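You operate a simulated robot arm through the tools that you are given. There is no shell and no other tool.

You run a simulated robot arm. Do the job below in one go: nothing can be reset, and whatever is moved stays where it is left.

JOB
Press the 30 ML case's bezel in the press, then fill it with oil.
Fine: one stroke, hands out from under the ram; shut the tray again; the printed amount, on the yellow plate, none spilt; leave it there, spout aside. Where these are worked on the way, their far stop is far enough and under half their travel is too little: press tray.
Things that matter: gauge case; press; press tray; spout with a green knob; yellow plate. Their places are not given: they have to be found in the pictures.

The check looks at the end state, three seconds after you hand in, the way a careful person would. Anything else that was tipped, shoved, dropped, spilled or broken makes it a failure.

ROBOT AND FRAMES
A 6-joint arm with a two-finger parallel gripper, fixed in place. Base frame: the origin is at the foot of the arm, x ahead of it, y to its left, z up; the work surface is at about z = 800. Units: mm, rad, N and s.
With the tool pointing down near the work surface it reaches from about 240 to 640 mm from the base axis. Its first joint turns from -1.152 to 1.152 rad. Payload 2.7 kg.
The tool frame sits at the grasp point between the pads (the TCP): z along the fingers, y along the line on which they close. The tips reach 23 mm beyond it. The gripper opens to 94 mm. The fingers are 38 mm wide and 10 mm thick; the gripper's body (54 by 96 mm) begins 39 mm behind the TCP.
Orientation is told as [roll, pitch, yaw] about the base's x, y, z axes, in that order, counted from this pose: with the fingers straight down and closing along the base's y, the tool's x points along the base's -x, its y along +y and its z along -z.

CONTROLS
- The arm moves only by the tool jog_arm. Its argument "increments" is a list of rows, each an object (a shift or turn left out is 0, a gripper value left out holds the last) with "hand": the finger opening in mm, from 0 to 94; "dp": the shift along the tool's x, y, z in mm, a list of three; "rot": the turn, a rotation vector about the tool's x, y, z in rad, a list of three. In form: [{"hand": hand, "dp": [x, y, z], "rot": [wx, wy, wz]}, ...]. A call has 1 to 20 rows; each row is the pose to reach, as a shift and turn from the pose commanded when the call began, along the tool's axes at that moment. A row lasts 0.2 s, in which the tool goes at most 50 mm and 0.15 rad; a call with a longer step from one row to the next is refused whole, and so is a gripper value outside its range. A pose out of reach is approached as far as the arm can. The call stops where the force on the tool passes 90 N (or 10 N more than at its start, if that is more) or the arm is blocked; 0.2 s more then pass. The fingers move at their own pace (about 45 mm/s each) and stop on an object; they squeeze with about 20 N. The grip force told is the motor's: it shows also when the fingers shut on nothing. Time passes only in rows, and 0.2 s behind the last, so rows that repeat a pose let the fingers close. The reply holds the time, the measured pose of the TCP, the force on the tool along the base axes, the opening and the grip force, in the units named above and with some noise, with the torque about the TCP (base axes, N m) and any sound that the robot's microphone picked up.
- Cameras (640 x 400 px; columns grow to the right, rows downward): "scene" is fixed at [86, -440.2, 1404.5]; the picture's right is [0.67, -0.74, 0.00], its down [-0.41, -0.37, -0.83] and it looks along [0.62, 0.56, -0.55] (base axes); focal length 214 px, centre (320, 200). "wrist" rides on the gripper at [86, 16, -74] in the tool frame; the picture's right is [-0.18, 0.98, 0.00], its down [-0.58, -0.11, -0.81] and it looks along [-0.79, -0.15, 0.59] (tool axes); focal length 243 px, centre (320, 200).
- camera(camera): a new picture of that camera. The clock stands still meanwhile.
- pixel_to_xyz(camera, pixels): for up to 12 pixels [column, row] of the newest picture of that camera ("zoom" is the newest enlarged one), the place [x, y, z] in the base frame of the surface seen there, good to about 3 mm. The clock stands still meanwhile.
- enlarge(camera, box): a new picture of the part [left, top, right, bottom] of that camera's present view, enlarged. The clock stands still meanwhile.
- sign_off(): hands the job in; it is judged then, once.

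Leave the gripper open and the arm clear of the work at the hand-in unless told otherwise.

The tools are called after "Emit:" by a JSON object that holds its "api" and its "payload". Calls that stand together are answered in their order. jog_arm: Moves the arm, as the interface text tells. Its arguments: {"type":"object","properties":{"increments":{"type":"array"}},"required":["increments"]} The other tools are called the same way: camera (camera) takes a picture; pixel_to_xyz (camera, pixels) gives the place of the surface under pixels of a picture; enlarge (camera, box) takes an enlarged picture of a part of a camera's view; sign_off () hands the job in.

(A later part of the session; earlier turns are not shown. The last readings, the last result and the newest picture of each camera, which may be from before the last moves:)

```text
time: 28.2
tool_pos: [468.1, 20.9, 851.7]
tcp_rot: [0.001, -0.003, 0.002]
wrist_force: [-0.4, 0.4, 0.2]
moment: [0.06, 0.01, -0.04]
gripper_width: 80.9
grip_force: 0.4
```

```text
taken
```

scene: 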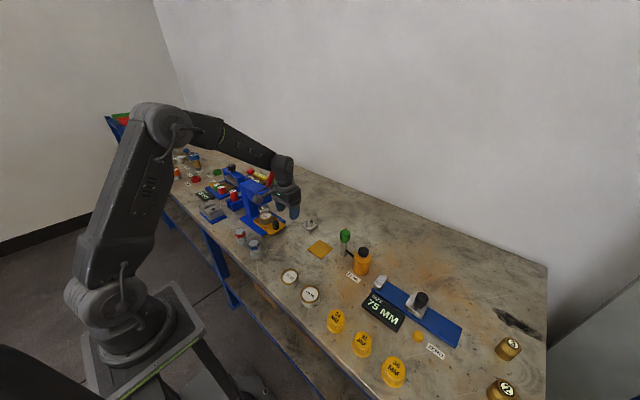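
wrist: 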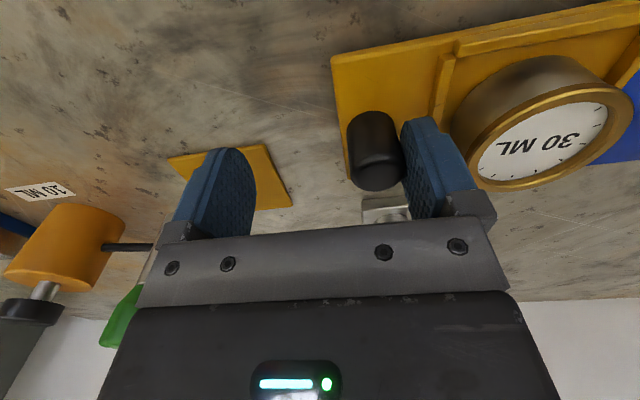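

Still sliding with no stop. I'll pull a little more, still 50 mm short of the yellow plate.

Emit:
{"api": "jog_arm", "payload": {"increments": [{"dp": [0, -2, 0]}, {"dp": [0, -4, 0]}, {"dp": [0, -6, 0]}, {"dp": [0, -8, 0]}, {"dp": [0, -10, 0]}, {"dp": [0, -12, 0]}, {"dp": [0, -14, 0]}, {"dp": [0, -16, 0]}]}}

Emit:
{"api": "camera", "payload": {"camera": "wrist"}}

Emit:
{"api": "enlarge", "payload": {"camera": "scene", "box": [230, 170, 340, 260]}}

```text
time: 30.0
tool_pos: [468.0, 4.6, 850.0]
tcp_rot: [0.001, 0.0, 0.001]
wrist_force: [-0.8, 1.2, -0.5]
moment: [0.05, 0.02, 0.04]
gripper_width: 80.4
grip_force: 0.6
```

```text
taken
```

wrist: 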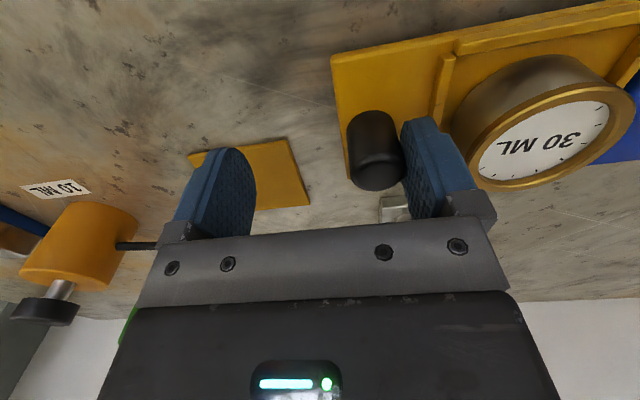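

```text
4.44 times, centred on (285, 215) of scene
```

zoom: 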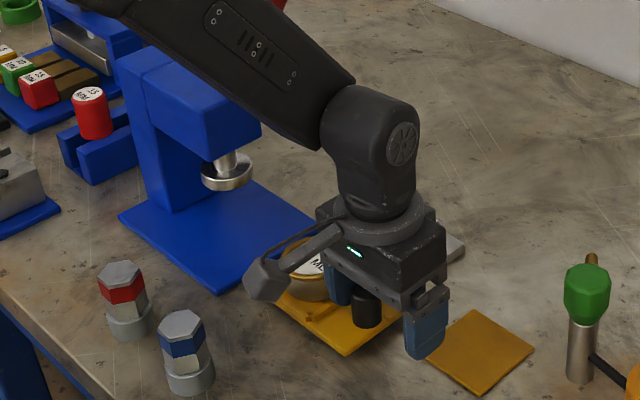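

The tray is out about 121 mm, with the case well clear of the ram. I'll ease the finger off the knob and lift straight up to look.

Emit:
{"api": "jog_arm", "payload": {"increments": [{"dp": [0, 3, 0]}, {"dp": [0, 3, -25]}, {"dp": [0, 3, -60]}, {"dp": [0, 3, -100]}, {"dp": [0, 30, -130]}, {"dp": [20, 60, -150]}, {"dp": [40, 60, -150], "hand": 94}, {"dp": [40, 60, -150]}]}}

Emit:
{"api": "camera", "payload": {"camera": "wrist"}}

Emit:
{"api": "enlarge", "payload": {"camera": "scene", "box": [240, 180, 350, 270]}}

```text
time: 31.8
tool_pos: [427.7, 63.2, 1001.5]
tcp_rot: [0.0, 0.0, 0.003]
wrist_force: [-0.5, 0.9, 0.1]
moment: [0.02, 0.0, -0.02]
gripper_width: 94.0
grip_force: 0.0
```

```text
taken
```

wrist: 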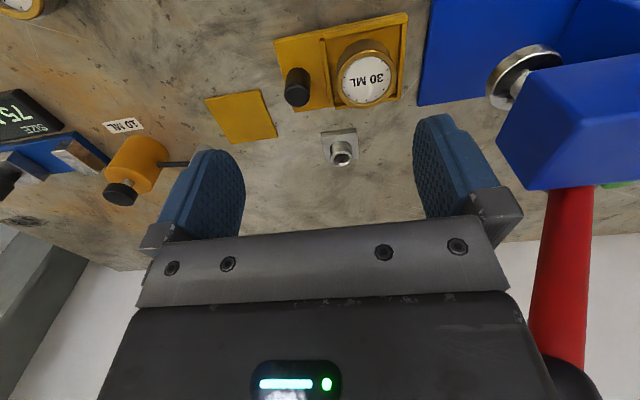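

```text
4.44 times, centred on (295, 225) of scene
```

zoom: 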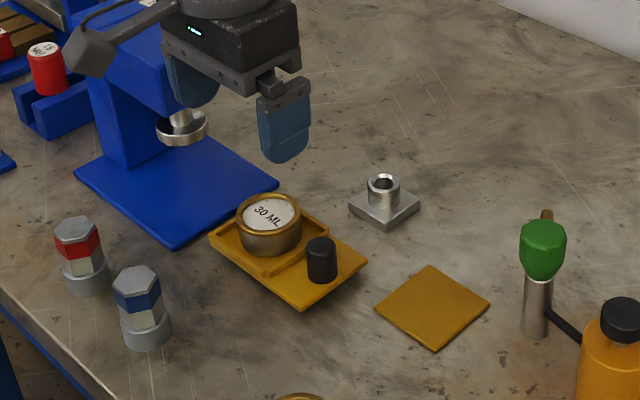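

The tray stands out at height with the case in its pocket. I'll measure the case, plate and spout now.

Emit:
{"api": "pixel_to_xyz", "payload": {"camera": "wrist", "pixels": [[365, 80], [340, 82], [390, 76], [363, 102], [365, 46], [347, 70], [385, 62], [278, 40], [404, 14], [297, 95], [280, 108], [330, 50]]}}

Emit:
{"api": "pixel_to_xyz", "payload": {"camera": "wrist", "pixels": [[206, 98], [261, 91], [275, 136], [228, 142], [241, 116], [300, 20], [340, 150], [322, 135], [357, 130], [358, 155]]}}

Emit:
{"api": "enlarge", "payload": {"camera": "wrist", "box": [260, 0, 440, 120]}}

```text
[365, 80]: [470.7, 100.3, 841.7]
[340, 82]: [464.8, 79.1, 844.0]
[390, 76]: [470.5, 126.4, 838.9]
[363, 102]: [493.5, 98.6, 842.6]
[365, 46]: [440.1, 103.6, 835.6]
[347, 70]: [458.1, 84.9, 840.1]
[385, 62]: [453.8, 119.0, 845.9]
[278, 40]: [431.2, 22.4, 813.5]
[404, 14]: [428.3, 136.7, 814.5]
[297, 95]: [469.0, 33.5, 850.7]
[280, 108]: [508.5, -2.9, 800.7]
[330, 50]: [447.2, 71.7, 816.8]
```

```text
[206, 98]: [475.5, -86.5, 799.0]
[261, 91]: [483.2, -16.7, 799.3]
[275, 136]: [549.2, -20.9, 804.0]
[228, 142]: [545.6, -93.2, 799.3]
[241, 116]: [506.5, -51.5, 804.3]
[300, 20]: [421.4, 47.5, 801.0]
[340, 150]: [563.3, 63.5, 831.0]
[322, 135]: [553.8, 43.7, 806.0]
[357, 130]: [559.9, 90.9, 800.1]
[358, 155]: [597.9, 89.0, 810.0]
```

```text
3.33 times, centred on (350, 60) of wrist
```

zoom: 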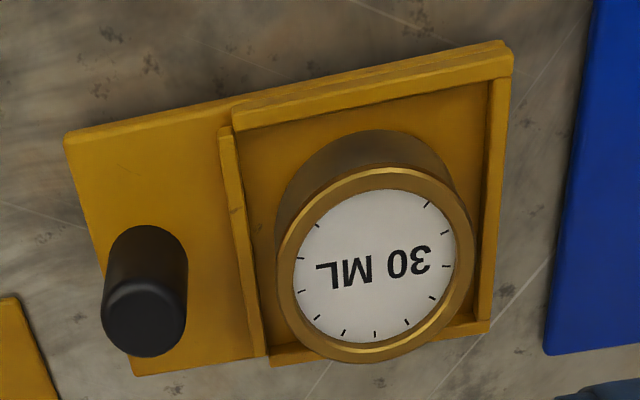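

The case centre is at about (470, 101), radius about 28, top z about 845. The plate centre is (513.5, -54.5) at z≈803. I'll move over the case with a 74 mm opening, stopping at z 930 for a check.

Emit:
{"api": "jog_arm", "payload": {"increments": [{"hand": 74, "dp": [-21, 19, 20]}, {"dp": [-42, 38, 40]}, {"dp": [-42, 38, 70]}, {"dp": [-42, 38, 70]}]}}

Emit:
{"api": "camera", "payload": {"camera": "wrist"}}

Emit:
{"api": "enlarge", "payload": {"camera": "scene", "box": [230, 150, 350, 260]}}

```text
time: 32.8
tool_pos: [470.1, 100.0, 928.9]
tcp_rot: [0.0, -0.003, 0.002]
wrist_force: [-0.1, -0.1, -0.5]
moment: [-0.01, -0.02, 0.04]
gripper_width: 73.9
grip_force: 0.0
```

```text
taken
```

wrist: 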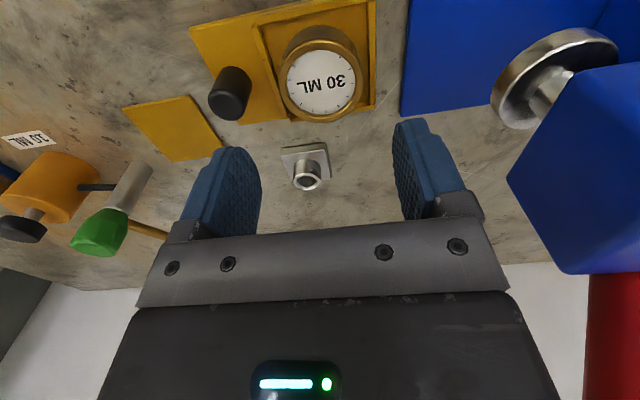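

```text
3.64 times, centred on (290, 205) of scene
```

zoom: 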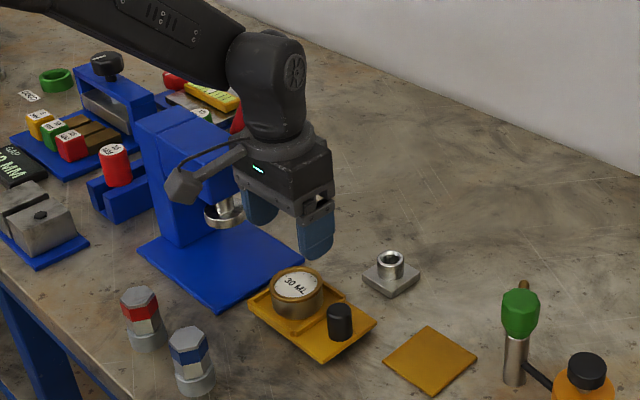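

I'll fine-check the case edges from this closer view.

Emit:
{"api": "pixel_to_xyz", "payload": {"camera": "wrist", "pixels": [[322, 82], [284, 85], [360, 78], [325, 118], [318, 47], [340, 112], [300, 52], [232, 102], [266, 60], [370, 60], [276, 117]]}}

```text
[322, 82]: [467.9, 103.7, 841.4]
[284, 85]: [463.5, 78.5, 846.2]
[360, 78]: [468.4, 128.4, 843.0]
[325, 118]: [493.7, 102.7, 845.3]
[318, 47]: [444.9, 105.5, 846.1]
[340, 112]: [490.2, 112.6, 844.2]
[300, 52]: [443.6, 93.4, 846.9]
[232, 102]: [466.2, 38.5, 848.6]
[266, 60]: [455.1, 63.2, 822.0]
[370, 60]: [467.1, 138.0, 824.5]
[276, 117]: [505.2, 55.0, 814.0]
```

The case centre is (469, 103), top 845. I'll narrow to 70 mm, align and lower to z≈851, so the tips stay just above the tray rim (823).

Emit:
{"api": "jog_arm", "payload": {"increments": [{"hand": 70, "dp": [1, 3, 15]}, {"dp": [1, 3, 32]}, {"dp": [1, 3, 48]}, {"dp": [1, 3, 62]}, {"dp": [1, 3, 72]}, {"dp": [1, 3, 78]}, {"dp": [1, 3, 78]}]}}

Emit:
{"api": "camera", "payload": {"camera": "wrist"}}

Emit:
{"api": "enlarge", "payload": {"camera": "scene", "box": [250, 180, 330, 250]}}

```text
time: 34.4
tool_pos: [469.9, 105.3, 852.2]
tcp_rot: [0.001, 0.0, 0.002]
wrist_force: [0.5, 0.2, 0.8]
moment: [0.02, 0.04, 0.0]
gripper_width: 70.0
grip_force: 0.0
```

```text
taken
```

wrist: 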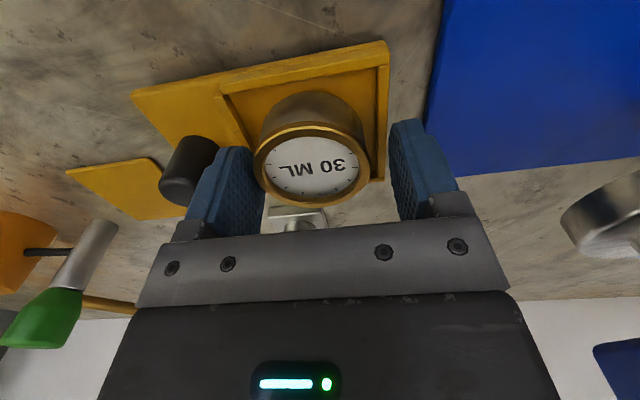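

```text
5.71 times, centred on (290, 215) of scene
```

zoom: 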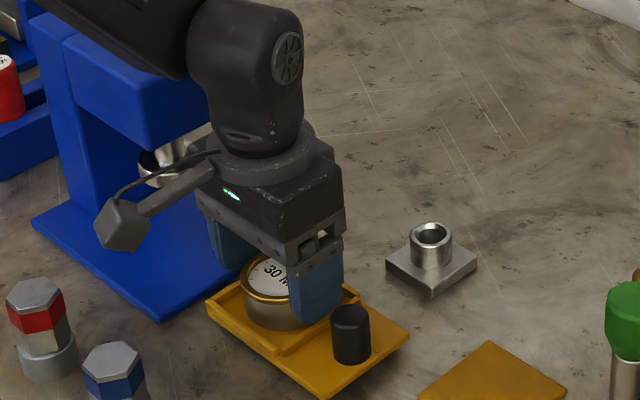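

I'll shift 2 mm toward -y to centre, then close on the case.

Emit:
{"api": "jog_arm", "payload": {"increments": [{"dp": [0, -2, 1]}, {"hand": 60, "dp": [0, -2, 1]}, {"hand": 50, "dp": [0, -2, 1]}, {"hand": 40, "dp": [0, -2, 1]}, {"hand": 40, "dp": [0, -2, 1]}, {"hand": 40, "dp": [0, -2, 1]}]}}

Emit:
{"api": "camera", "payload": {"camera": "wrist"}}

```text
time: 35.8
tool_pos: [469.0, 101.7, 851.7]
tcp_rot: [0.0, -0.003, 0.001]
wrist_force: [0.7, -1.2, 0.8]
moment: [-0.04, 0.01, -0.03]
gripper_width: 55.0
grip_force: 19.9
```

```text
taken
```

wrist: 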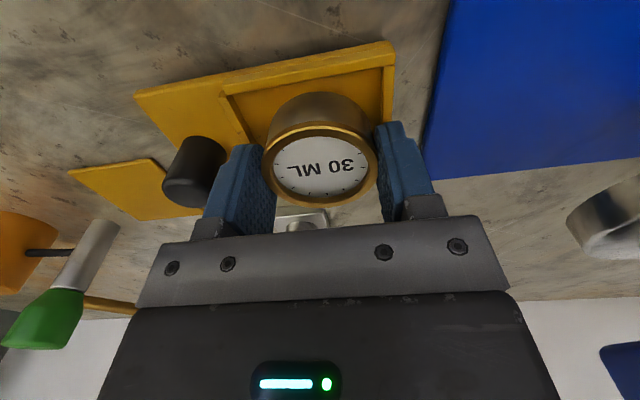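

The case is gripped at 55 mm width. I'll lift it slowly straight up.

Emit:
{"api": "jog_arm", "payload": {"increments": [{"dp": [0, 0, -4]}, {"dp": [0, 0, -10]}, {"dp": [0, 0, -20]}, {"dp": [0, 0, -35]}, {"dp": [0, 0, -50]}, {"dp": [0, 0, -65]}, {"dp": [0, 0, -80]}, {"dp": [0, 0, -80]}]}}

Emit:
{"api": "camera", "payload": {"camera": "wrist"}}

Emit:
{"api": "enlarge", "payload": {"camera": "scene", "box": [230, 150, 350, 260]}}

```text
time: 37.6
tool_pos: [468.9, 103.9, 931.3]
tcp_rot: [0.001, 0.0, 0.001]
wrist_force: [-0.1, 0.1, -1.6]
moment: [0.03, 0.02, 0.02]
gripper_width: 55.0
grip_force: 20.0
```

```text
taken
```

wrist: 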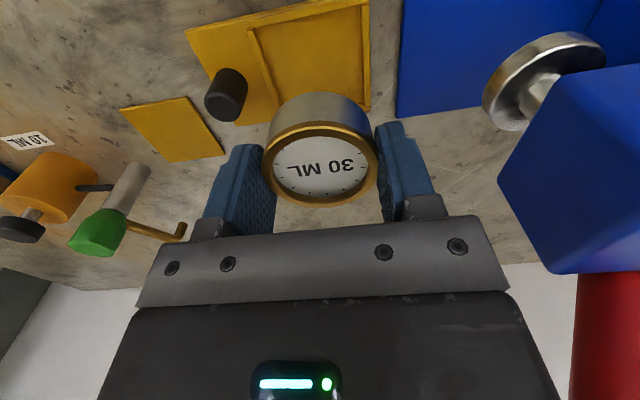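

```text
3.64 times, centred on (290, 205) of scene
```

zoom: 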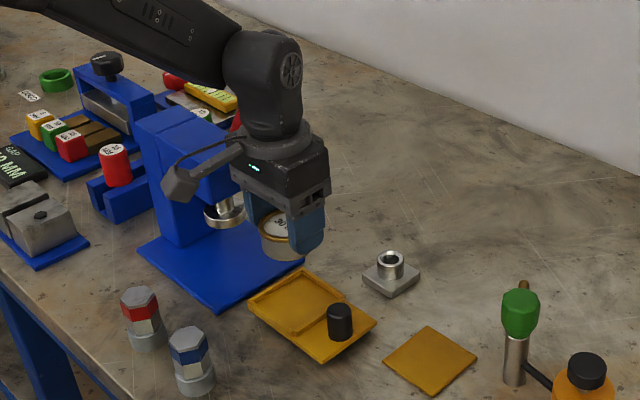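

The case is held. I'll carry it up and to (469, 0, 980), then turn the hand by -90° yaw so the body and camera stay clear of the spout while placing.

Emit:
{"api": "jog_arm", "payload": {"increments": [{"dp": [0, -20, -15]}, {"dp": [0, -45, -30]}, {"dp": [0, -70, -45]}, {"dp": [0, -90, -50]}, {"dp": [0, -104, -50]}, {"dp": [0, -104, -50], "rot": [0, 0, 0.13]}, {"dp": [0, -104, -50], "rot": [0, 0, 0.26]}, {"dp": [0, -104, -50], "rot": [0, 0, 0.39]}, {"dp": [0, -104, -50], "rot": [0, 0, 0.52]}, {"dp": [0, -104, -50], "rot": [0, 0, 0.65]}, {"dp": [0, -104, -50], "rot": [0, 0, 0.78]}, {"dp": [0, -104, -50], "rot": [0, 0, 0.91]}, {"dp": [0, -104, -50], "rot": [0, 0, 1.04]}, {"dp": [0, -104, -50], "rot": [0, 0, 1.17]}, {"dp": [0, -104, -50], "rot": [0, 0, 1.3]}, {"dp": [0, -104, -50], "rot": [0, 0, 1.44]}, {"dp": [0, -104, -50], "rot": [0, 0, 1.5708]}, {"dp": [0, -104, -50], "rot": [0, 0, 1.5708]}]}}

Emit:
{"api": "camera", "payload": {"camera": "wrist"}}

Emit:
{"api": "camera", "payload": {"camera": "scene"}}

```text
time: 41.4
tool_pos: [469.2, -0.9, 981.4]
tcp_rot: [0.0, 0.001, -1.571]
wrist_force: [1.4, 0.3, -2.3]
moment: [0.02, 0.02, 0.03]
gripper_width: 54.8
grip_force: 20.1
```

```text
taken
```

wrist: 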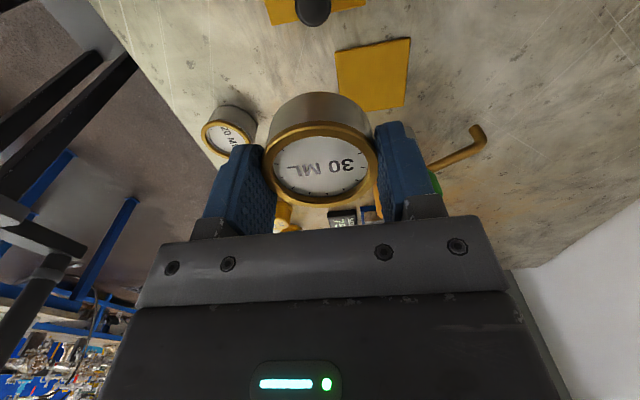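

```text
taken
```

scene: 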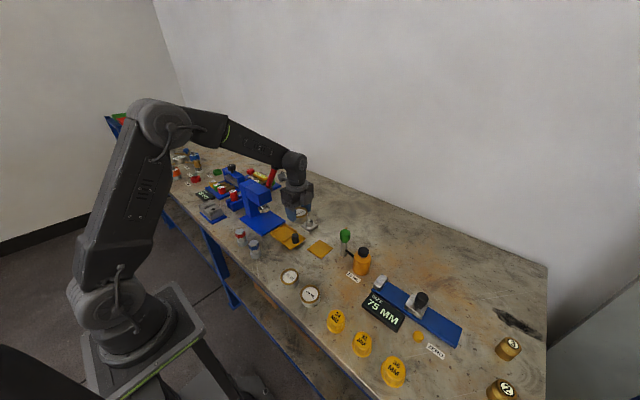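

I can see the brown spout at (430–485, 130–165). I'll measure it and the plate from here.

Emit:
{"api": "enlarge", "payload": {"camera": "wrist", "box": [320, 20, 520, 220]}}

Emit:
{"api": "pixel_to_xyz", "payload": {"camera": "wrist", "pixels": [[440, 162], [450, 158], [460, 154], [470, 149], [478, 143], [479, 135], [475, 128], [337, 52], [409, 39], [404, 106], [346, 111], [436, 184]]}}

```text
2.00 times, centred on (420, 120) of wrist
```

zoom: 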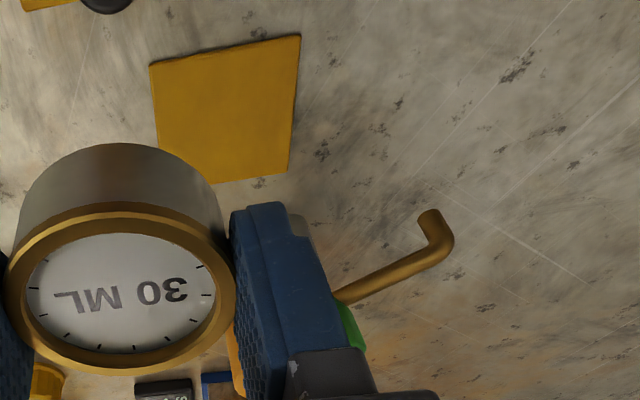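

```text
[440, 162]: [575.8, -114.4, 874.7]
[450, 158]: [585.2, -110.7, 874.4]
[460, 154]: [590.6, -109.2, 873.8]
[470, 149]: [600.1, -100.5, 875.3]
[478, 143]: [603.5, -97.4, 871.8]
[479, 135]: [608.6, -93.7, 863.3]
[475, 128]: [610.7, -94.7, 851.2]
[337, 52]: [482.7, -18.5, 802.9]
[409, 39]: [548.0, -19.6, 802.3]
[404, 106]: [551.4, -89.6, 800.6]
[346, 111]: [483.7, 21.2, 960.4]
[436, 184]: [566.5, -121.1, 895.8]
```

I'll zoom on the spout in the scene view to locate the post and outlet more exactly.

Emit:
{"api": "enlarge", "payload": {"camera": "scene", "box": [325, 220, 375, 265]}}

Emit:
{"api": "pixel_to_xyz", "payload": {"camera": "zoom", "pixels": [[262, 100], [262, 130], [225, 110], [300, 110], [250, 240], [228, 240], [272, 240], [250, 310], [275, 72], [270, 65], [300, 225], [240, 85]]}}

```text
8.89 times, centred on (350, 242) of scene
```

zoom: 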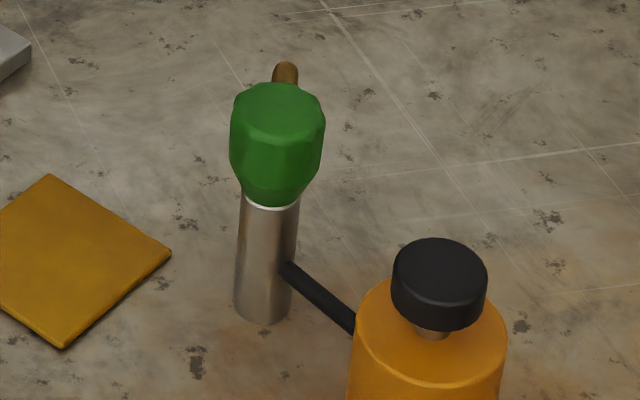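

```text
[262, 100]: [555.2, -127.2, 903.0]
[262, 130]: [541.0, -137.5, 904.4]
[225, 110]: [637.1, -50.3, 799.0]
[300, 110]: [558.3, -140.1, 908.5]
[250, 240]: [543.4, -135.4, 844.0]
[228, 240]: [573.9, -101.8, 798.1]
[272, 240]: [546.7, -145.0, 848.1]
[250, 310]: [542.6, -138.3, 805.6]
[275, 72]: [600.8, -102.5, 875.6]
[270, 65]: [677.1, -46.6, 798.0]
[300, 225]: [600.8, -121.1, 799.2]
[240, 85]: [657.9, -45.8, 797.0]
```

The post looks centred near (553, -131). I'll carry the case over the plate at z≈935 and re-measure the spout from close by.

Emit:
{"api": "jog_arm", "payload": {"increments": [{"dp": [12, -10, 0]}, {"dp": [30, -25, 10]}, {"dp": [50, -40, 25]}, {"dp": [57, -46, 45]}, {"dp": [57, -46, 45]}]}}

Emit:
{"api": "camera", "payload": {"camera": "wrist"}}

Emit:
{"api": "enlarge", "payload": {"camera": "scene", "box": [270, 180, 390, 290]}}

```text
time: 42.6
tool_pos: [422.6, 57.3, 935.9]
tcp_rot: [0.001, 0.001, -1.57]
wrist_force: [0.4, -0.2, -1.9]
moment: [-0.01, -0.01, 0.02]
gripper_width: 55.0
grip_force: 20.0
```

```text
taken
```

wrist: 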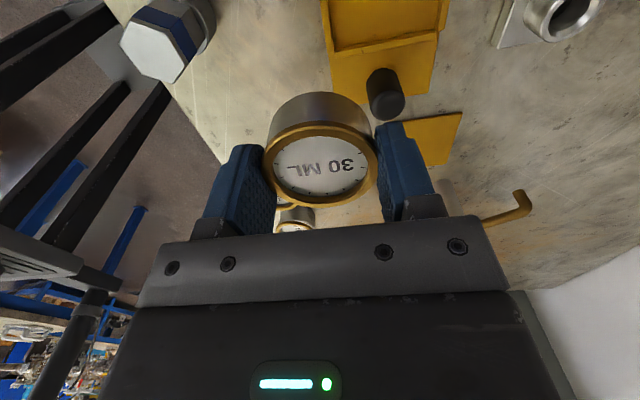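

```text
3.64 times, centred on (330, 235) of scene
```

zoom: 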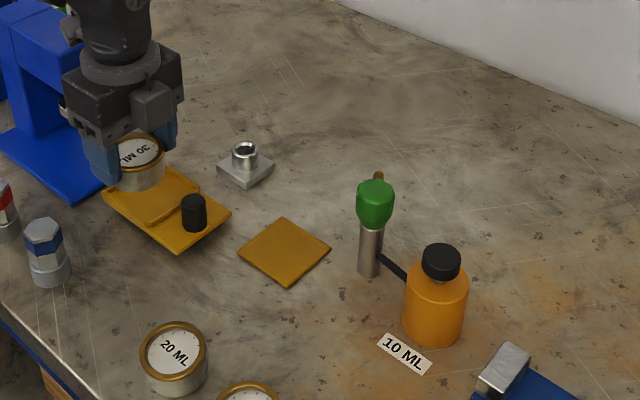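

I mixed up the tool axes after the turn: tool x is now base +y and tool y is base +x. Nothing was touched, as the case bottom is still at about z 900. Now I'll go to above the plate (514, -54).

Emit:
{"api": "jog_arm", "payload": {"increments": [{"dp": [-20, 16, -4]}, {"dp": [-45, 37, -4]}, {"dp": [-75, 61, -4]}, {"dp": [-100, 82, -4]}, {"dp": [-112, 91, -4]}, {"dp": [-112, 91, -4]}]}}

Emit:
{"api": "camera", "payload": {"camera": "wrist"}}

Emit:
{"api": "enlarge", "payload": {"camera": "scene", "box": [270, 180, 390, 290]}}

```text
time: 44.0
tool_pos: [515.0, -55.0, 940.1]
tcp_rot: [0.001, -0.002, -1.568]
wrist_force: [0.7, -0.6, -1.2]
moment: [0.0, -0.01, 0.0]
gripper_width: 55.1
grip_force: 19.5
```

```text
taken
```

wrist: 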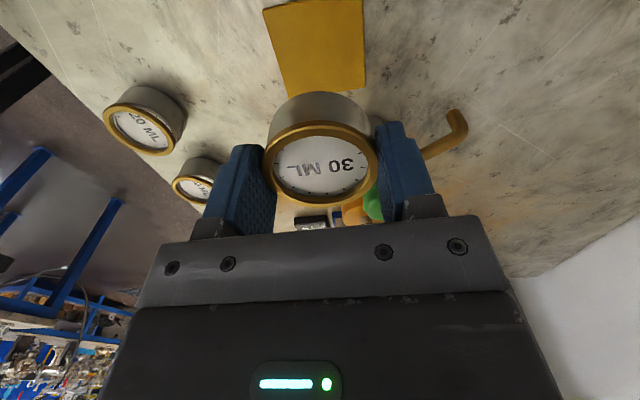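

```text
3.64 times, centred on (330, 235) of scene
```

zoom: 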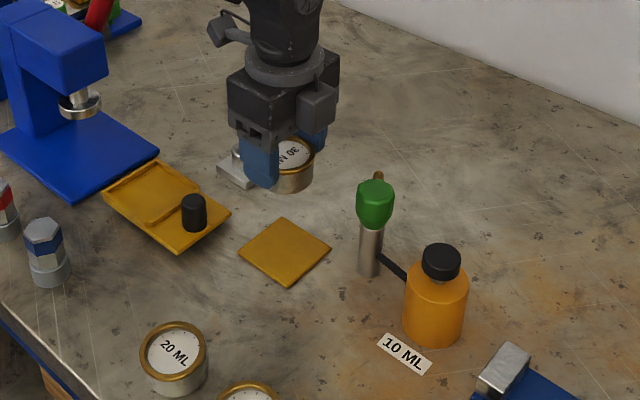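

I'll measure the plate and spout outlet again from here.

Emit:
{"api": "pixel_to_xyz", "payload": {"camera": "wrist", "pixels": [[458, 112], [450, 114], [463, 122], [462, 132], [445, 142], [430, 152], [263, 10], [363, 2], [364, 86], [283, 95], [315, 45], [375, 205]]}}

Emit:
{"api": "pixel_to_xyz", "payload": {"camera": "zoom", "pixels": [[240, 252], [287, 219], [330, 248], [285, 284], [285, 250], [302, 180], [290, 155], [370, 250], [378, 174]]}}

```text
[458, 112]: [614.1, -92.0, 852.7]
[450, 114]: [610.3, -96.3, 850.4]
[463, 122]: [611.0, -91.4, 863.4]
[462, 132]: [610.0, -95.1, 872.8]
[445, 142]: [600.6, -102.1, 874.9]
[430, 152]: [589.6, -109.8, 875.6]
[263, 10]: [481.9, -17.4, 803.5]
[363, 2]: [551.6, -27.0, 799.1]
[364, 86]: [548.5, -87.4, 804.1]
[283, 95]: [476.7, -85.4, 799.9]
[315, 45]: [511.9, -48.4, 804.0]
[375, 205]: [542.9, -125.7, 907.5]
```

```text
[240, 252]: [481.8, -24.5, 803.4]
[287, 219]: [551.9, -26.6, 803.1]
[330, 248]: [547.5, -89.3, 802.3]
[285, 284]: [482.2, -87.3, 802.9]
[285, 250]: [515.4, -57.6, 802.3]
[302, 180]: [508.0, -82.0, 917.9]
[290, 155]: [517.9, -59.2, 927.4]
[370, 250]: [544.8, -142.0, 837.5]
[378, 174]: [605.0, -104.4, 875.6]
```

The plate is about (515, -56), 68 mm square. The outlet swings at roughly 71 mm from the post, so I'll set the case slightly toward the post, at (517.5, -60.5), still fully on the plate. I'll lower to z≈846 first.

Emit:
{"api": "jog_arm", "payload": {"increments": [{"dp": [-3, 1, 15]}, {"dp": [-5.5, 2.5, 35]}, {"dp": [-5.5, 2.5, 55]}, {"dp": [-5.5, 2.5, 75]}, {"dp": [-5.5, 2.5, 88]}, {"dp": [-5.5, 2.5, 94]}, {"dp": [-5.5, 2.5, 94]}]}}

Emit:
{"api": "camera", "payload": {"camera": "wrist"}}

Emit:
{"api": "enlarge", "payload": {"camera": "scene", "box": [290, 200, 380, 280]}}

```text
time: 45.6
tool_pos: [517.5, -60.5, 846.7]
tcp_rot: [-0.001, -0.002, -1.57]
wrist_force: [0.2, -0.4, -1.7]
moment: [0.0, 0.0, 0.0]
gripper_width: 55.1
grip_force: 19.8
```

```text
taken
```

wrist: 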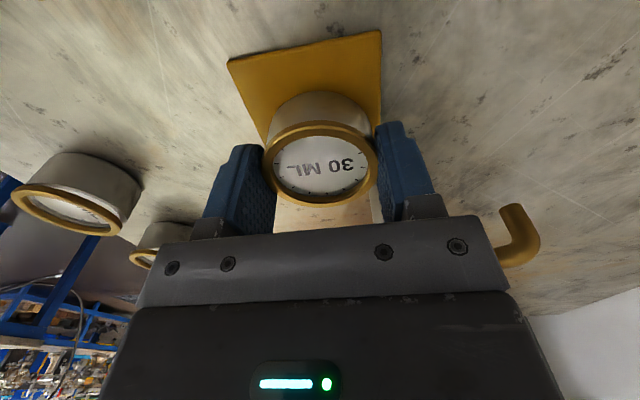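

```text
5.00 times, centred on (335, 240) of scene
```

zoom: 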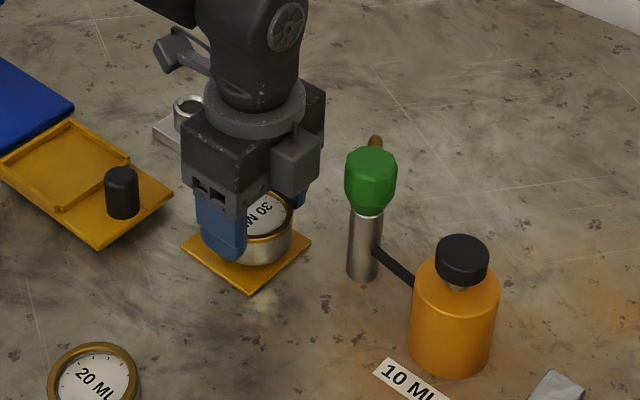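

The case is above the plate. I'll lower in small steps until it touches.

Emit:
{"api": "jog_arm", "payload": {"increments": [{"dp": [0, 0, 1.5]}, {"dp": [0, 0, 3]}, {"dp": [0, 0, 4.5]}, {"dp": [0, 0, 5.5]}]}}

Emit:
{"api": "enlarge", "payload": {"camera": "scene", "box": [310, 220, 350, 260]}}

```text
time: 46.6
tool_pos: [517.6, -61.2, 842.3]
tcp_rot: [0.004, 0.0, -1.569]
wrist_force: [0.1, 0.9, -2.2]
moment: [0.01, 0.02, 0.0]
gripper_width: 55.2
grip_force: 20.0
```

```text
10.00 times, centred on (330, 240) of scene
```

zoom: 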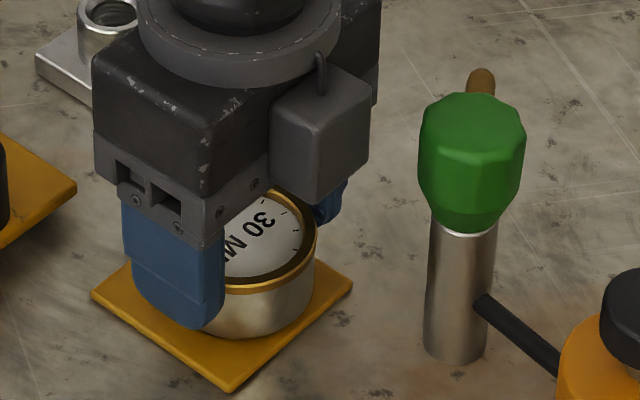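

No contact force yet, so I'll continue down in 1 mm steps.

Emit:
{"api": "jog_arm", "payload": {"increments": [{"dp": [0, 0, 1]}, {"dp": [0, 0, 2]}, {"dp": [0, 0, 2]}]}}

```text
time: 47.4
tool_pos: [516.8, -61.2, 839.5]
tcp_rot: [0.001, -0.001, -1.571]
wrist_force: [-3.1, 1.5, 8.1]
moment: [-0.1, 0.3, -0.11]
gripper_width: 55.2
grip_force: 20.0
```

It's touching with about 8 N upward. I'll open the fingers gently to 72 mm.

Emit:
{"api": "jog_arm", "payload": {"increments": [{"hand": 57, "dp": [0, 0, -0.3]}, {"hand": 60, "dp": [0, 0, -0.3]}, {"hand": 64, "dp": [0, 0, -0.3]}, {"hand": 68, "dp": [0, 0, -0.3]}, {"hand": 74, "dp": [0, 0, -0.3]}, {"hand": 74, "dp": [0, 0, -0.3]}]}}

Emit:
{"api": "camera", "payload": {"camera": "wrist"}}

Emit:
{"api": "enlarge", "payload": {"camera": "scene", "box": [300, 215, 350, 260]}}

```text
time: 48.8
tool_pos: [517.5, -59.8, 840.1]
tcp_rot: [0.001, 0.001, -1.57]
wrist_force: [0.8, 0.9, 0.4]
moment: [-0.02, -0.01, -0.01]
gripper_width: 74.2
grip_force: 0.2
```

```text
taken
```

wrist: 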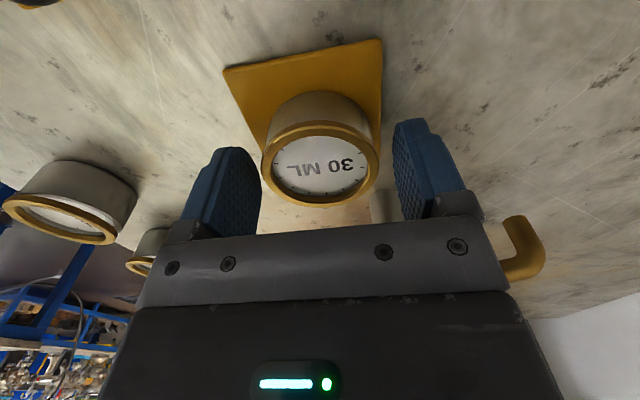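

```text
8.89 times, centred on (325, 238) of scene
```

zoom: 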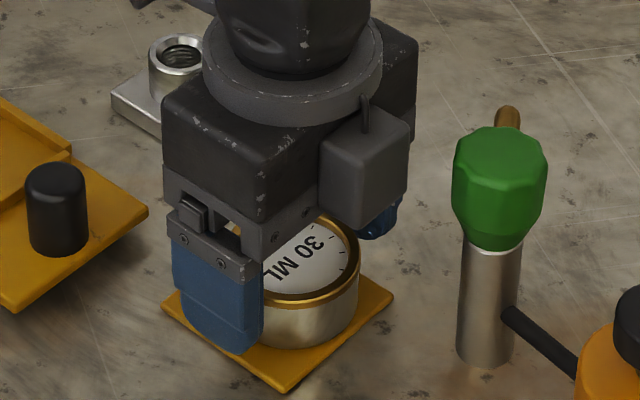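

The case stands square on the plate. I'll retract straight up, turn the hand back to yaw 0, close it, and go over to in front of the tray knob at (466, -15) at z 930.

Emit:
{"api": "jog_arm", "payload": {"increments": [{"dp": [0, 0, -15]}, {"dp": [0, 0, -45]}, {"dp": [0, 0, -90]}, {"dp": [0, 0, -130]}, {"dp": [15, -15, -130], "rot": [0, 0, -0.14]}, {"dp": [30, -30, -130], "rot": [0, 0, -0.28]}, {"dp": [45, -45, -130], "rot": [0, 0, -0.42]}, {"dp": [45, -52, -130], "rot": [0, 0, -0.56]}, {"dp": [45, -52, -130], "rot": [0, 0, -0.7]}, {"dp": [45, -52, -130], "rot": [0, 0, -0.84]}, {"dp": [45, -52, -130], "rot": [0, 0, -0.98]}, {"dp": [45, -52, -130], "rot": [0, 0, -1.12]}, {"dp": [45, -52, -130], "rot": [0, 0, -1.26], "hand": 0}, {"dp": [45, -52, -130], "rot": [0, 0, -1.4]}, {"dp": [45, -52, -130], "rot": [0, 0, -1.5]}, {"dp": [45, -52, -130], "rot": [0, 0, -1.5708]}, {"dp": [45, -52, -110], "rot": [0, 0, -1.5708]}, {"dp": [45, -52, -90], "rot": [0, 0, -1.5708]}, {"dp": [45, -52, -90], "rot": [0, 0, -1.5708]}]}}

Emit:
{"api": "camera", "payload": {"camera": "wrist"}}

Emit:
{"api": "camera", "payload": {"camera": "scene"}}

```text
time: 52.8
tool_pos: [465.5, -14.4, 930.1]
tcp_rot: [0.0, 0.0, 0.001]
wrist_force: [-0.6, -0.6, 0.3]
moment: [-0.01, 0.01, 0.04]
gripper_width: 0.0
grip_force: 20.0
```

```text
taken
```

wrist: 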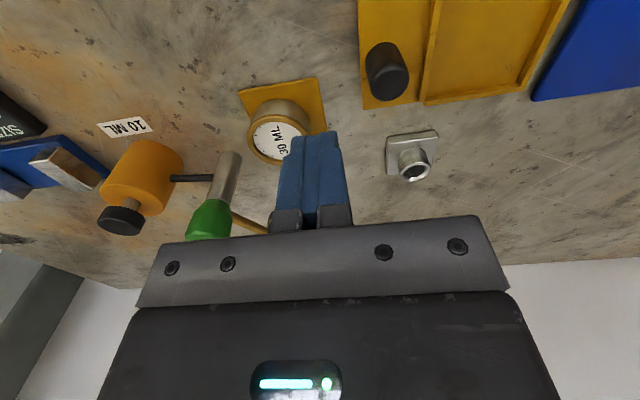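

```text
taken
```

scene: 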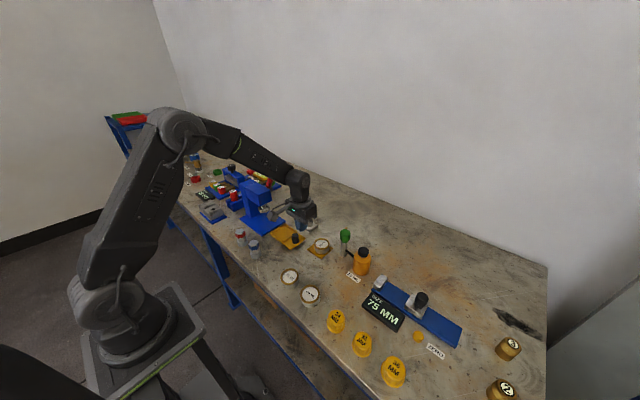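

I'll check the knob and case positions before going down.

Emit:
{"api": "pixel_to_xyz", "payload": {"camera": "wrist", "pixels": [[390, 85], [369, 80], [408, 85], [383, 48], [362, 105], [278, 140], [252, 140], [303, 135], [278, 108], [242, 92], [316, 80], [320, 125]]}}

```text
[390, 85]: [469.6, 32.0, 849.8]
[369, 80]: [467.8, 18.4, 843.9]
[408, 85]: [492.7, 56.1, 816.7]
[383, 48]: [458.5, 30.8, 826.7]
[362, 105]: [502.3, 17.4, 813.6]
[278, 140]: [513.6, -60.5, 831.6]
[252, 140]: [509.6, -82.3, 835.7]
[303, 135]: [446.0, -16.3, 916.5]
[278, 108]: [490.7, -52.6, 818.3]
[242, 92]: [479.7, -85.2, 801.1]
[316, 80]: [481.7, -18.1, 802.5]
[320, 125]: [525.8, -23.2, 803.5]
```

The knob is at (468, 31). I'll lower to z 849 with closed fingers and push the tray back in, to TCP y≈110 first.

Emit:
{"api": "jog_arm", "payload": {"increments": [{"dp": [-2, 0, 20]}, {"dp": [-2, 0, 45]}, {"dp": [-2, 0, 68]}, {"dp": [-2, 0, 81]}, {"dp": [-2, 8, 81]}, {"dp": [-2, 16, 81]}, {"dp": [-2, 24, 81]}, {"dp": [-2, 32, 81]}, {"dp": [-2, 40, 81]}, {"dp": [-2, 48, 81]}, {"dp": [-2, 56, 81]}, {"dp": [-2, 64, 81]}, {"dp": [-2, 72, 81]}, {"dp": [-2, 80, 81]}, {"dp": [-2, 88, 81]}, {"dp": [-2, 96, 81]}, {"dp": [-2, 104, 81]}, {"dp": [-2, 112, 81]}, {"dp": [-2, 119, 81]}, {"dp": [-2, 124, 81]}]}}

Emit:
{"api": "camera", "payload": {"camera": "wrist"}}

Emit:
{"api": "enlarge", "payload": {"camera": "scene", "box": [220, 130, 350, 260]}}

```text
time: 57.0
tool_pos: [466.5, 107.8, 848.1]
tcp_rot: [0.0, 0.001, 0.002]
wrist_force: [-0.9, -0.8, 0.0]
moment: [-0.01, -0.02, -0.01]
gripper_width: 0.2
grip_force: 19.7
```

```text
taken
```

wrist: 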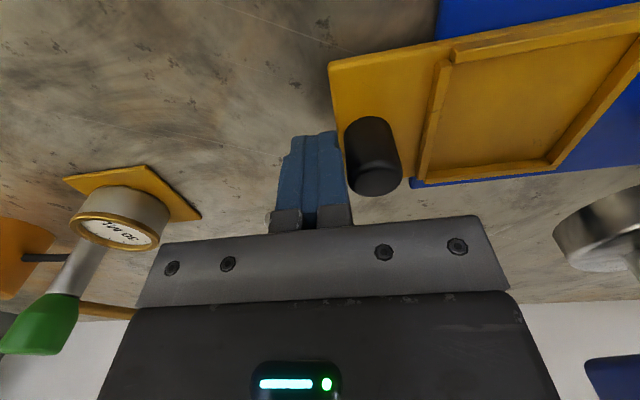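

```text
3.08 times, centred on (285, 195) of scene
```

zoom: 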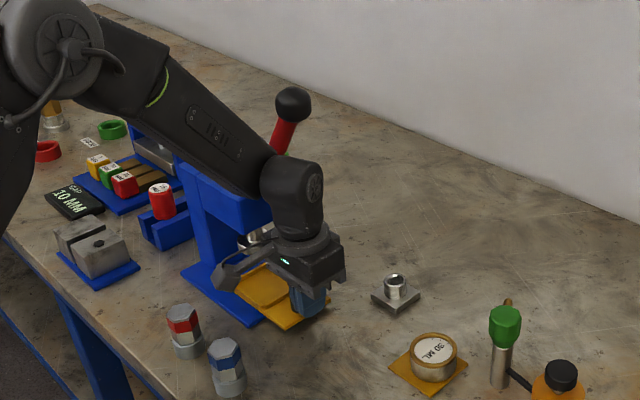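

The tray is sliding home. I'll push the last bit slowly until it stops.

Emit:
{"api": "jog_arm", "payload": {"increments": [{"dp": [0, 4, 0]}, {"dp": [0, 8, 0]}, {"dp": [0, 12, 0]}, {"dp": [0, 15, 0]}, {"dp": [0, 18, 0]}, {"dp": [0, 21, 0]}, {"dp": [0, 24, 0]}, {"dp": [0, 27, 0]}]}}

Emit:
{"api": "camera", "payload": {"camera": "wrist"}}

Emit:
{"api": "enlarge", "payload": {"camera": "scene", "box": [220, 130, 350, 260]}}

```text
time: 58.8
tool_pos: [465.3, 127.0, 848.6]
tcp_rot: [-0.008, 0.007, -0.008]
wrist_force: [-15.9, -62.8, 29.2]
moment: [0.26, -0.09, -0.09]
gripper_width: 0.1
grip_force: 19.9
```

```text
taken
```

wrist: 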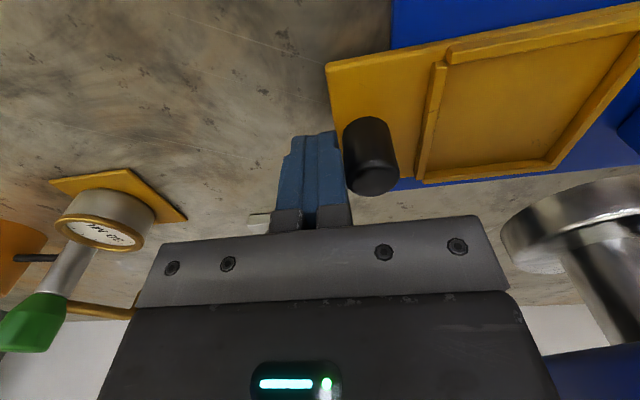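

```text
3.08 times, centred on (285, 195) of scene
```

zoom: 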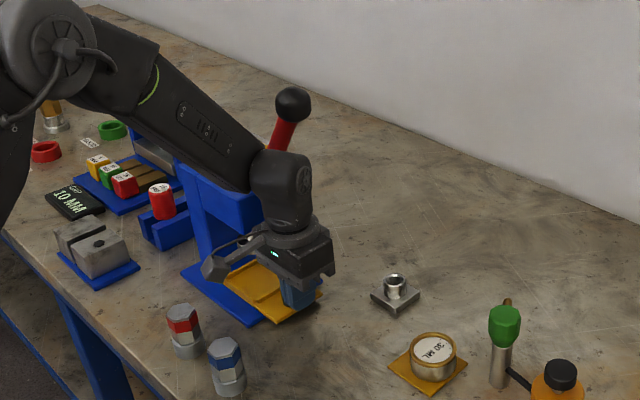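

The tray met its stop at 63 N. I'll back off and lift away.

Emit:
{"api": "jog_arm", "payload": {"increments": [{"dp": [0, 10, 0]}, {"dp": [0, 0, 0]}, {"dp": [0, -10, 0]}, {"dp": [0, -20, 0]}, {"dp": [0, -35, -25]}, {"dp": [0, -60, -60]}, {"dp": [0, -90, -95]}, {"dp": [0, -90, -95]}]}}

Emit:
{"api": "camera", "payload": {"camera": "wrist"}}

Emit:
{"api": "enlarge", "payload": {"camera": "scene", "box": [240, 180, 320, 240]}}

```text
time: 59.1
tool_pos: [465.4, 125.8, 850.6]
tcp_rot: [-0.015, 0.013, -0.012]
wrist_force: [-9.1, -14.9, 14.1]
moment: [0.14, -0.05, 0.04]
gripper_width: 0.0
grip_force: 20.7
stopped in row 1: the force on the tool passed its limit at 98 N (the readings are from after the stop); the commanded pose is now the measured one
```

```text
taken
```

wrist: 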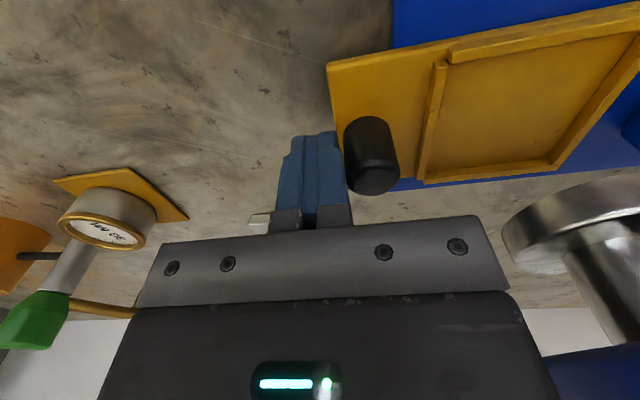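

```text
6.67 times, centred on (280, 210) of scene
```

zoom: 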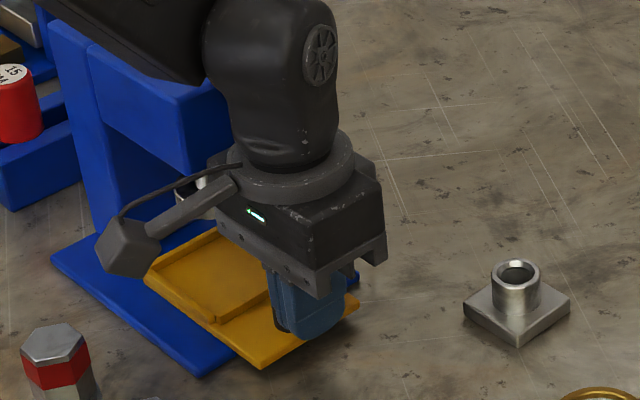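

My first row pushed the wrong way: it was relative to a command already past the stop. It only pressed against the stop and halted. Now I'll really back off toward -y, straighten, and lift.

Emit:
{"api": "jog_arm", "payload": {"increments": [{"dp": [0, -4, 0], "rot": [-0.015, -0.013, -0.012]}, {"dp": [0, -12, 0], "rot": [-0.015, -0.013, -0.012]}, {"dp": [0, -22, 0], "rot": [-0.015, -0.013, -0.012]}, {"dp": [0, -35, -25], "rot": [-0.015, -0.013, -0.012]}, {"dp": [0, -60, -60], "rot": [-0.015, -0.013, -0.012]}, {"dp": [0, -90, -95], "rot": [-0.015, -0.013, -0.012]}, {"dp": [0, -90, -95], "rot": [-0.015, -0.013, -0.012]}]}}

Emit:
{"api": "camera", "payload": {"camera": "wrist"}}

Emit:
{"api": "enlarge", "payload": {"camera": "scene", "box": [235, 150, 305, 240]}}

Emit:
{"api": "pixel_to_xyz", "payload": {"camera": "zoom", "pixels": [[345, 325], [322, 375], [388, 338], [248, 315], [390, 320], [290, 382]]}}

```text
time: 60.7
tool_pos: [465.2, 40.7, 947.7]
tcp_rot: [0.002, -0.003, 0.003]
wrist_force: [0.0, -0.3, 0.0]
moment: [0.02, 0.01, 0.02]
gripper_width: 0.0
grip_force: 19.4
```

```text
taken
```

wrist: 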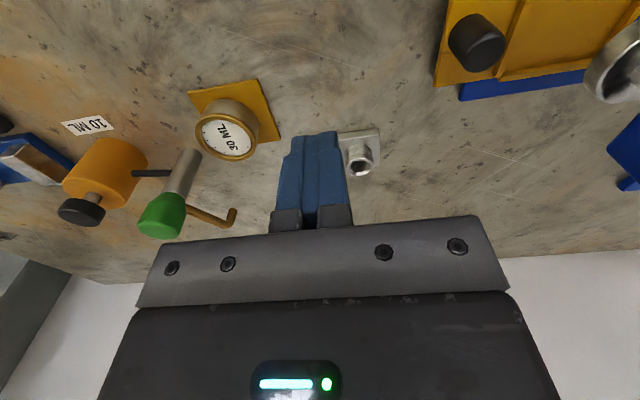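

```text
4.44 times, centred on (270, 195) of scene
```

zoom: 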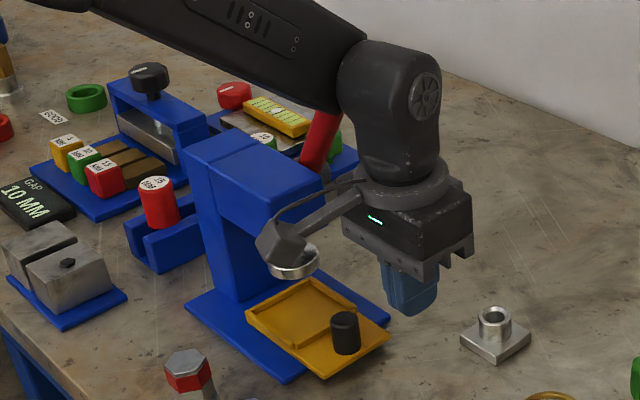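

```text
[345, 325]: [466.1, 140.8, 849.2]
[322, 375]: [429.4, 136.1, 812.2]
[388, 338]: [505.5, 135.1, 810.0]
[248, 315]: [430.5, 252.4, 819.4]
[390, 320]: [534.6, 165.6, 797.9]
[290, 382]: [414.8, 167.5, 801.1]
```

The tray is back exactly where it started. Next I'll look closely at the spout: move to (435, -110, 960) with the hand open.

Emit:
{"api": "jog_arm", "payload": {"increments": [{"hand": 94, "dp": [8, -38, -3]}, {"dp": [16, -76, -6]}, {"dp": [24, -114, -9]}, {"dp": [30, -151, -12]}, {"dp": [30, -151, -12]}, {"dp": [30, -151, -12]}]}}

Emit:
{"api": "camera", "payload": {"camera": "wrist"}}

Emit:
{"api": "enlarge", "payload": {"camera": "wrist", "box": [230, 60, 430, 220]}}

```text
time: 62.1
tool_pos: [437.5, -113.0, 958.3]
tcp_rot: [0.002, -0.001, 0.003]
wrist_force: [0.2, 0.3, -0.3]
moment: [0.01, 0.0, 0.0]
gripper_width: 94.1
grip_force: 0.0
```

```text
taken
```

wrist: 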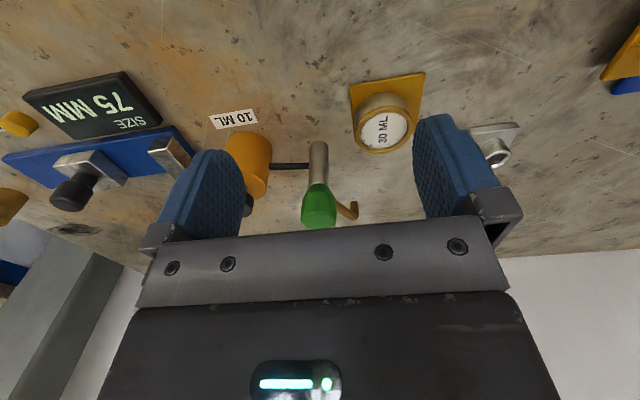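

```text
2.50 times, centred on (330, 140) of wrist
```

zoom: 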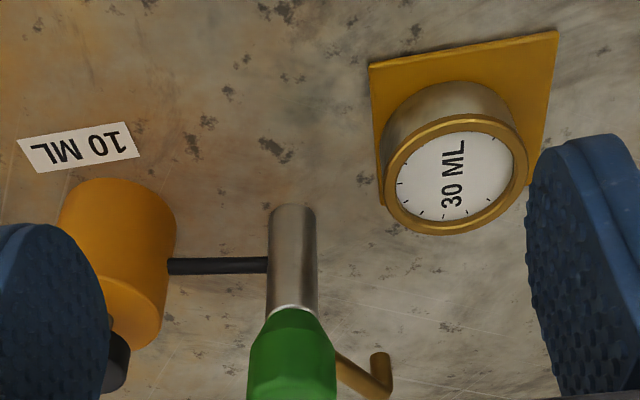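

I see the tube leaving the head just under the green knob at z≈875. To swing it without disturbing the knob, I'll push the tube with closed fingers. First I'll go above its far side at (602, -134, 963), turning the hand to yaw -58°.

Emit:
{"api": "jog_arm", "payload": {"increments": [{"hand": 0, "dp": [-10, 0, -5], "rot": [0, 0, 0.14]}, {"dp": [-30, -3, -5], "rot": [0, 0, 0.28]}, {"dp": [-55, -6, -5], "rot": [0, 0, 0.42]}, {"dp": [-80, -9, -5], "rot": [0, 0, 0.56]}, {"dp": [-105, -13, -5], "rot": [0, 0, 0.7]}, {"dp": [-130, -16, -5], "rot": [0, 0, 0.84]}, {"dp": [-150, -19, -5], "rot": [0, 0, 0.95]}, {"dp": [-165, -21, -5], "rot": [0, 0, 1.01]}, {"dp": [-165, -21, -5], "rot": [0, 0, 1.01]}]}}

Emit:
{"api": "camera", "payload": {"camera": "wrist"}}

Emit:
{"api": "enlarge", "payload": {"camera": "scene", "box": [290, 170, 410, 280]}}

```text
time: 64.1
tool_pos: [601.7, -131.4, 963.1]
tcp_rot: [0.002, 0.002, -1.007]
wrist_force: [-0.8, -0.6, 0.1]
moment: [0.01, -0.01, 0.02]
gripper_width: 0.1
grip_force: 19.5
```

```text
taken
```

wrist: 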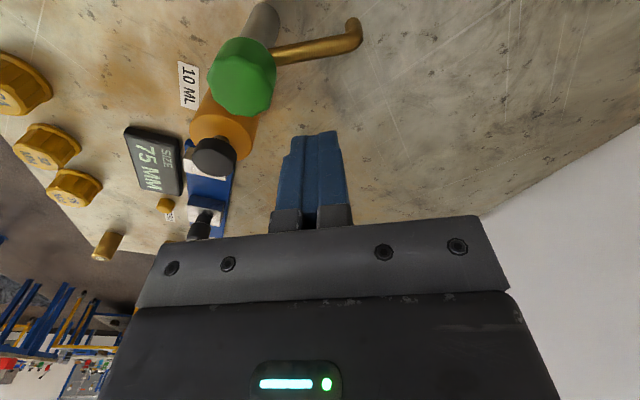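

```text
3.64 times, centred on (350, 225) of scene
```

zoom: 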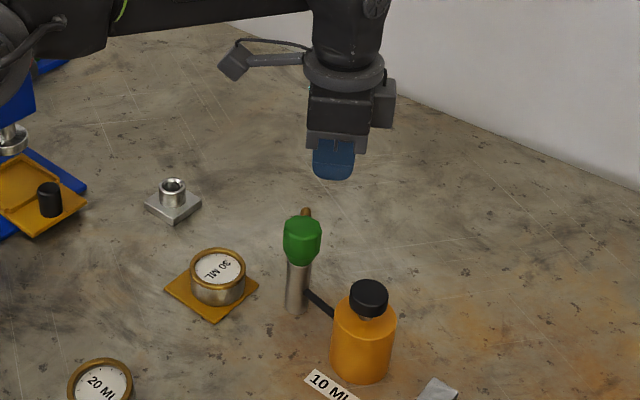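

This view shows the tube from above, (280–360, 20–60). I'll measure the knob, tube and outlet here.

Emit:
{"api": "pixel_to_xyz", "payload": {"camera": "wrist", "pixels": [[242, 80], [212, 78], [274, 82], [240, 42], [243, 112], [285, 53], [310, 49], [335, 43], [352, 42], [352, 22], [262, 15], [357, 33]]}}

Emit:
{"api": "enlarge", "payload": {"camera": "wrist", "box": [180, 0, 400, 140]}}

```text
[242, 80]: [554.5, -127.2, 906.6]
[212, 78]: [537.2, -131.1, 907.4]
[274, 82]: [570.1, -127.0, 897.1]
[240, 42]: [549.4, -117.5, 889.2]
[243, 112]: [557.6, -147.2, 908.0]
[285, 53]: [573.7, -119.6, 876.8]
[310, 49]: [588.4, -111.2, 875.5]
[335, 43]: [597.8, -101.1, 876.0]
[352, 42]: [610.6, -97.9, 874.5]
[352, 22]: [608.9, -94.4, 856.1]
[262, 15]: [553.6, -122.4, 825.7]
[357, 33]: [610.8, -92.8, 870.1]
```

```text
2.86 times, centred on (290, 70) of wrist
```

zoom: 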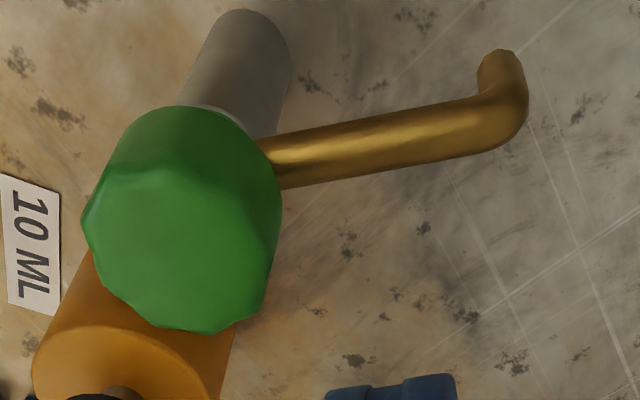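

The tube runs from (574, -119) to the bend at about (611, -97). I'll back off 6 mm from it and lower so the tips (z 862) are beside the tube.

Emit:
{"api": "jog_arm", "payload": {"increments": [{"dp": [-6, 0, 0]}, {"dp": [-6, 0, 25]}, {"dp": [-6, 0, 50]}, {"dp": [-6, 0, 70]}, {"dp": [-6, 0, 78]}, {"dp": [-6, 0, 78]}]}}

Emit:
{"api": "camera", "payload": {"camera": "wrist"}}

Emit:
{"api": "enlarge", "payload": {"camera": "scene", "box": [300, 190, 390, 270]}}

```text
time: 65.5
tool_pos: [606.1, -136.4, 883.7]
tcp_rot: [0.003, 0.0, -1.007]
wrist_force: [-0.4, 0.3, 0.0]
moment: [-0.05, -0.02, -0.02]
gripper_width: 0.1
grip_force: 19.8
```

```text
taken
```

wrist: 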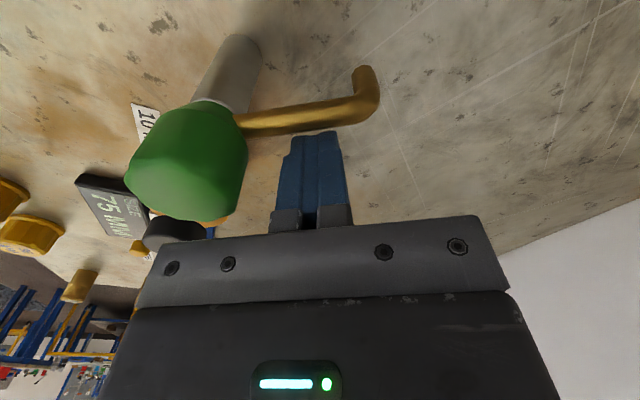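

```text
5.00 times, centred on (345, 230) of scene
```

zoom: 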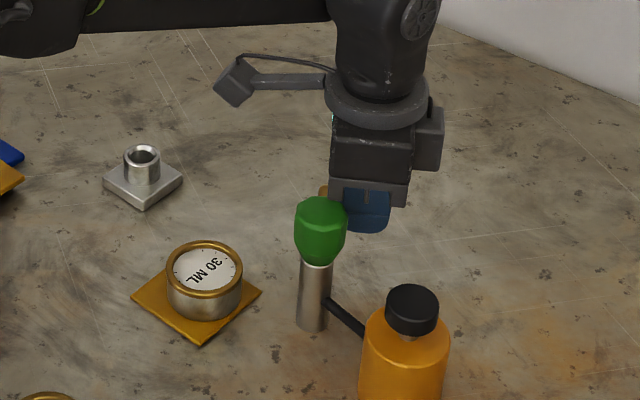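

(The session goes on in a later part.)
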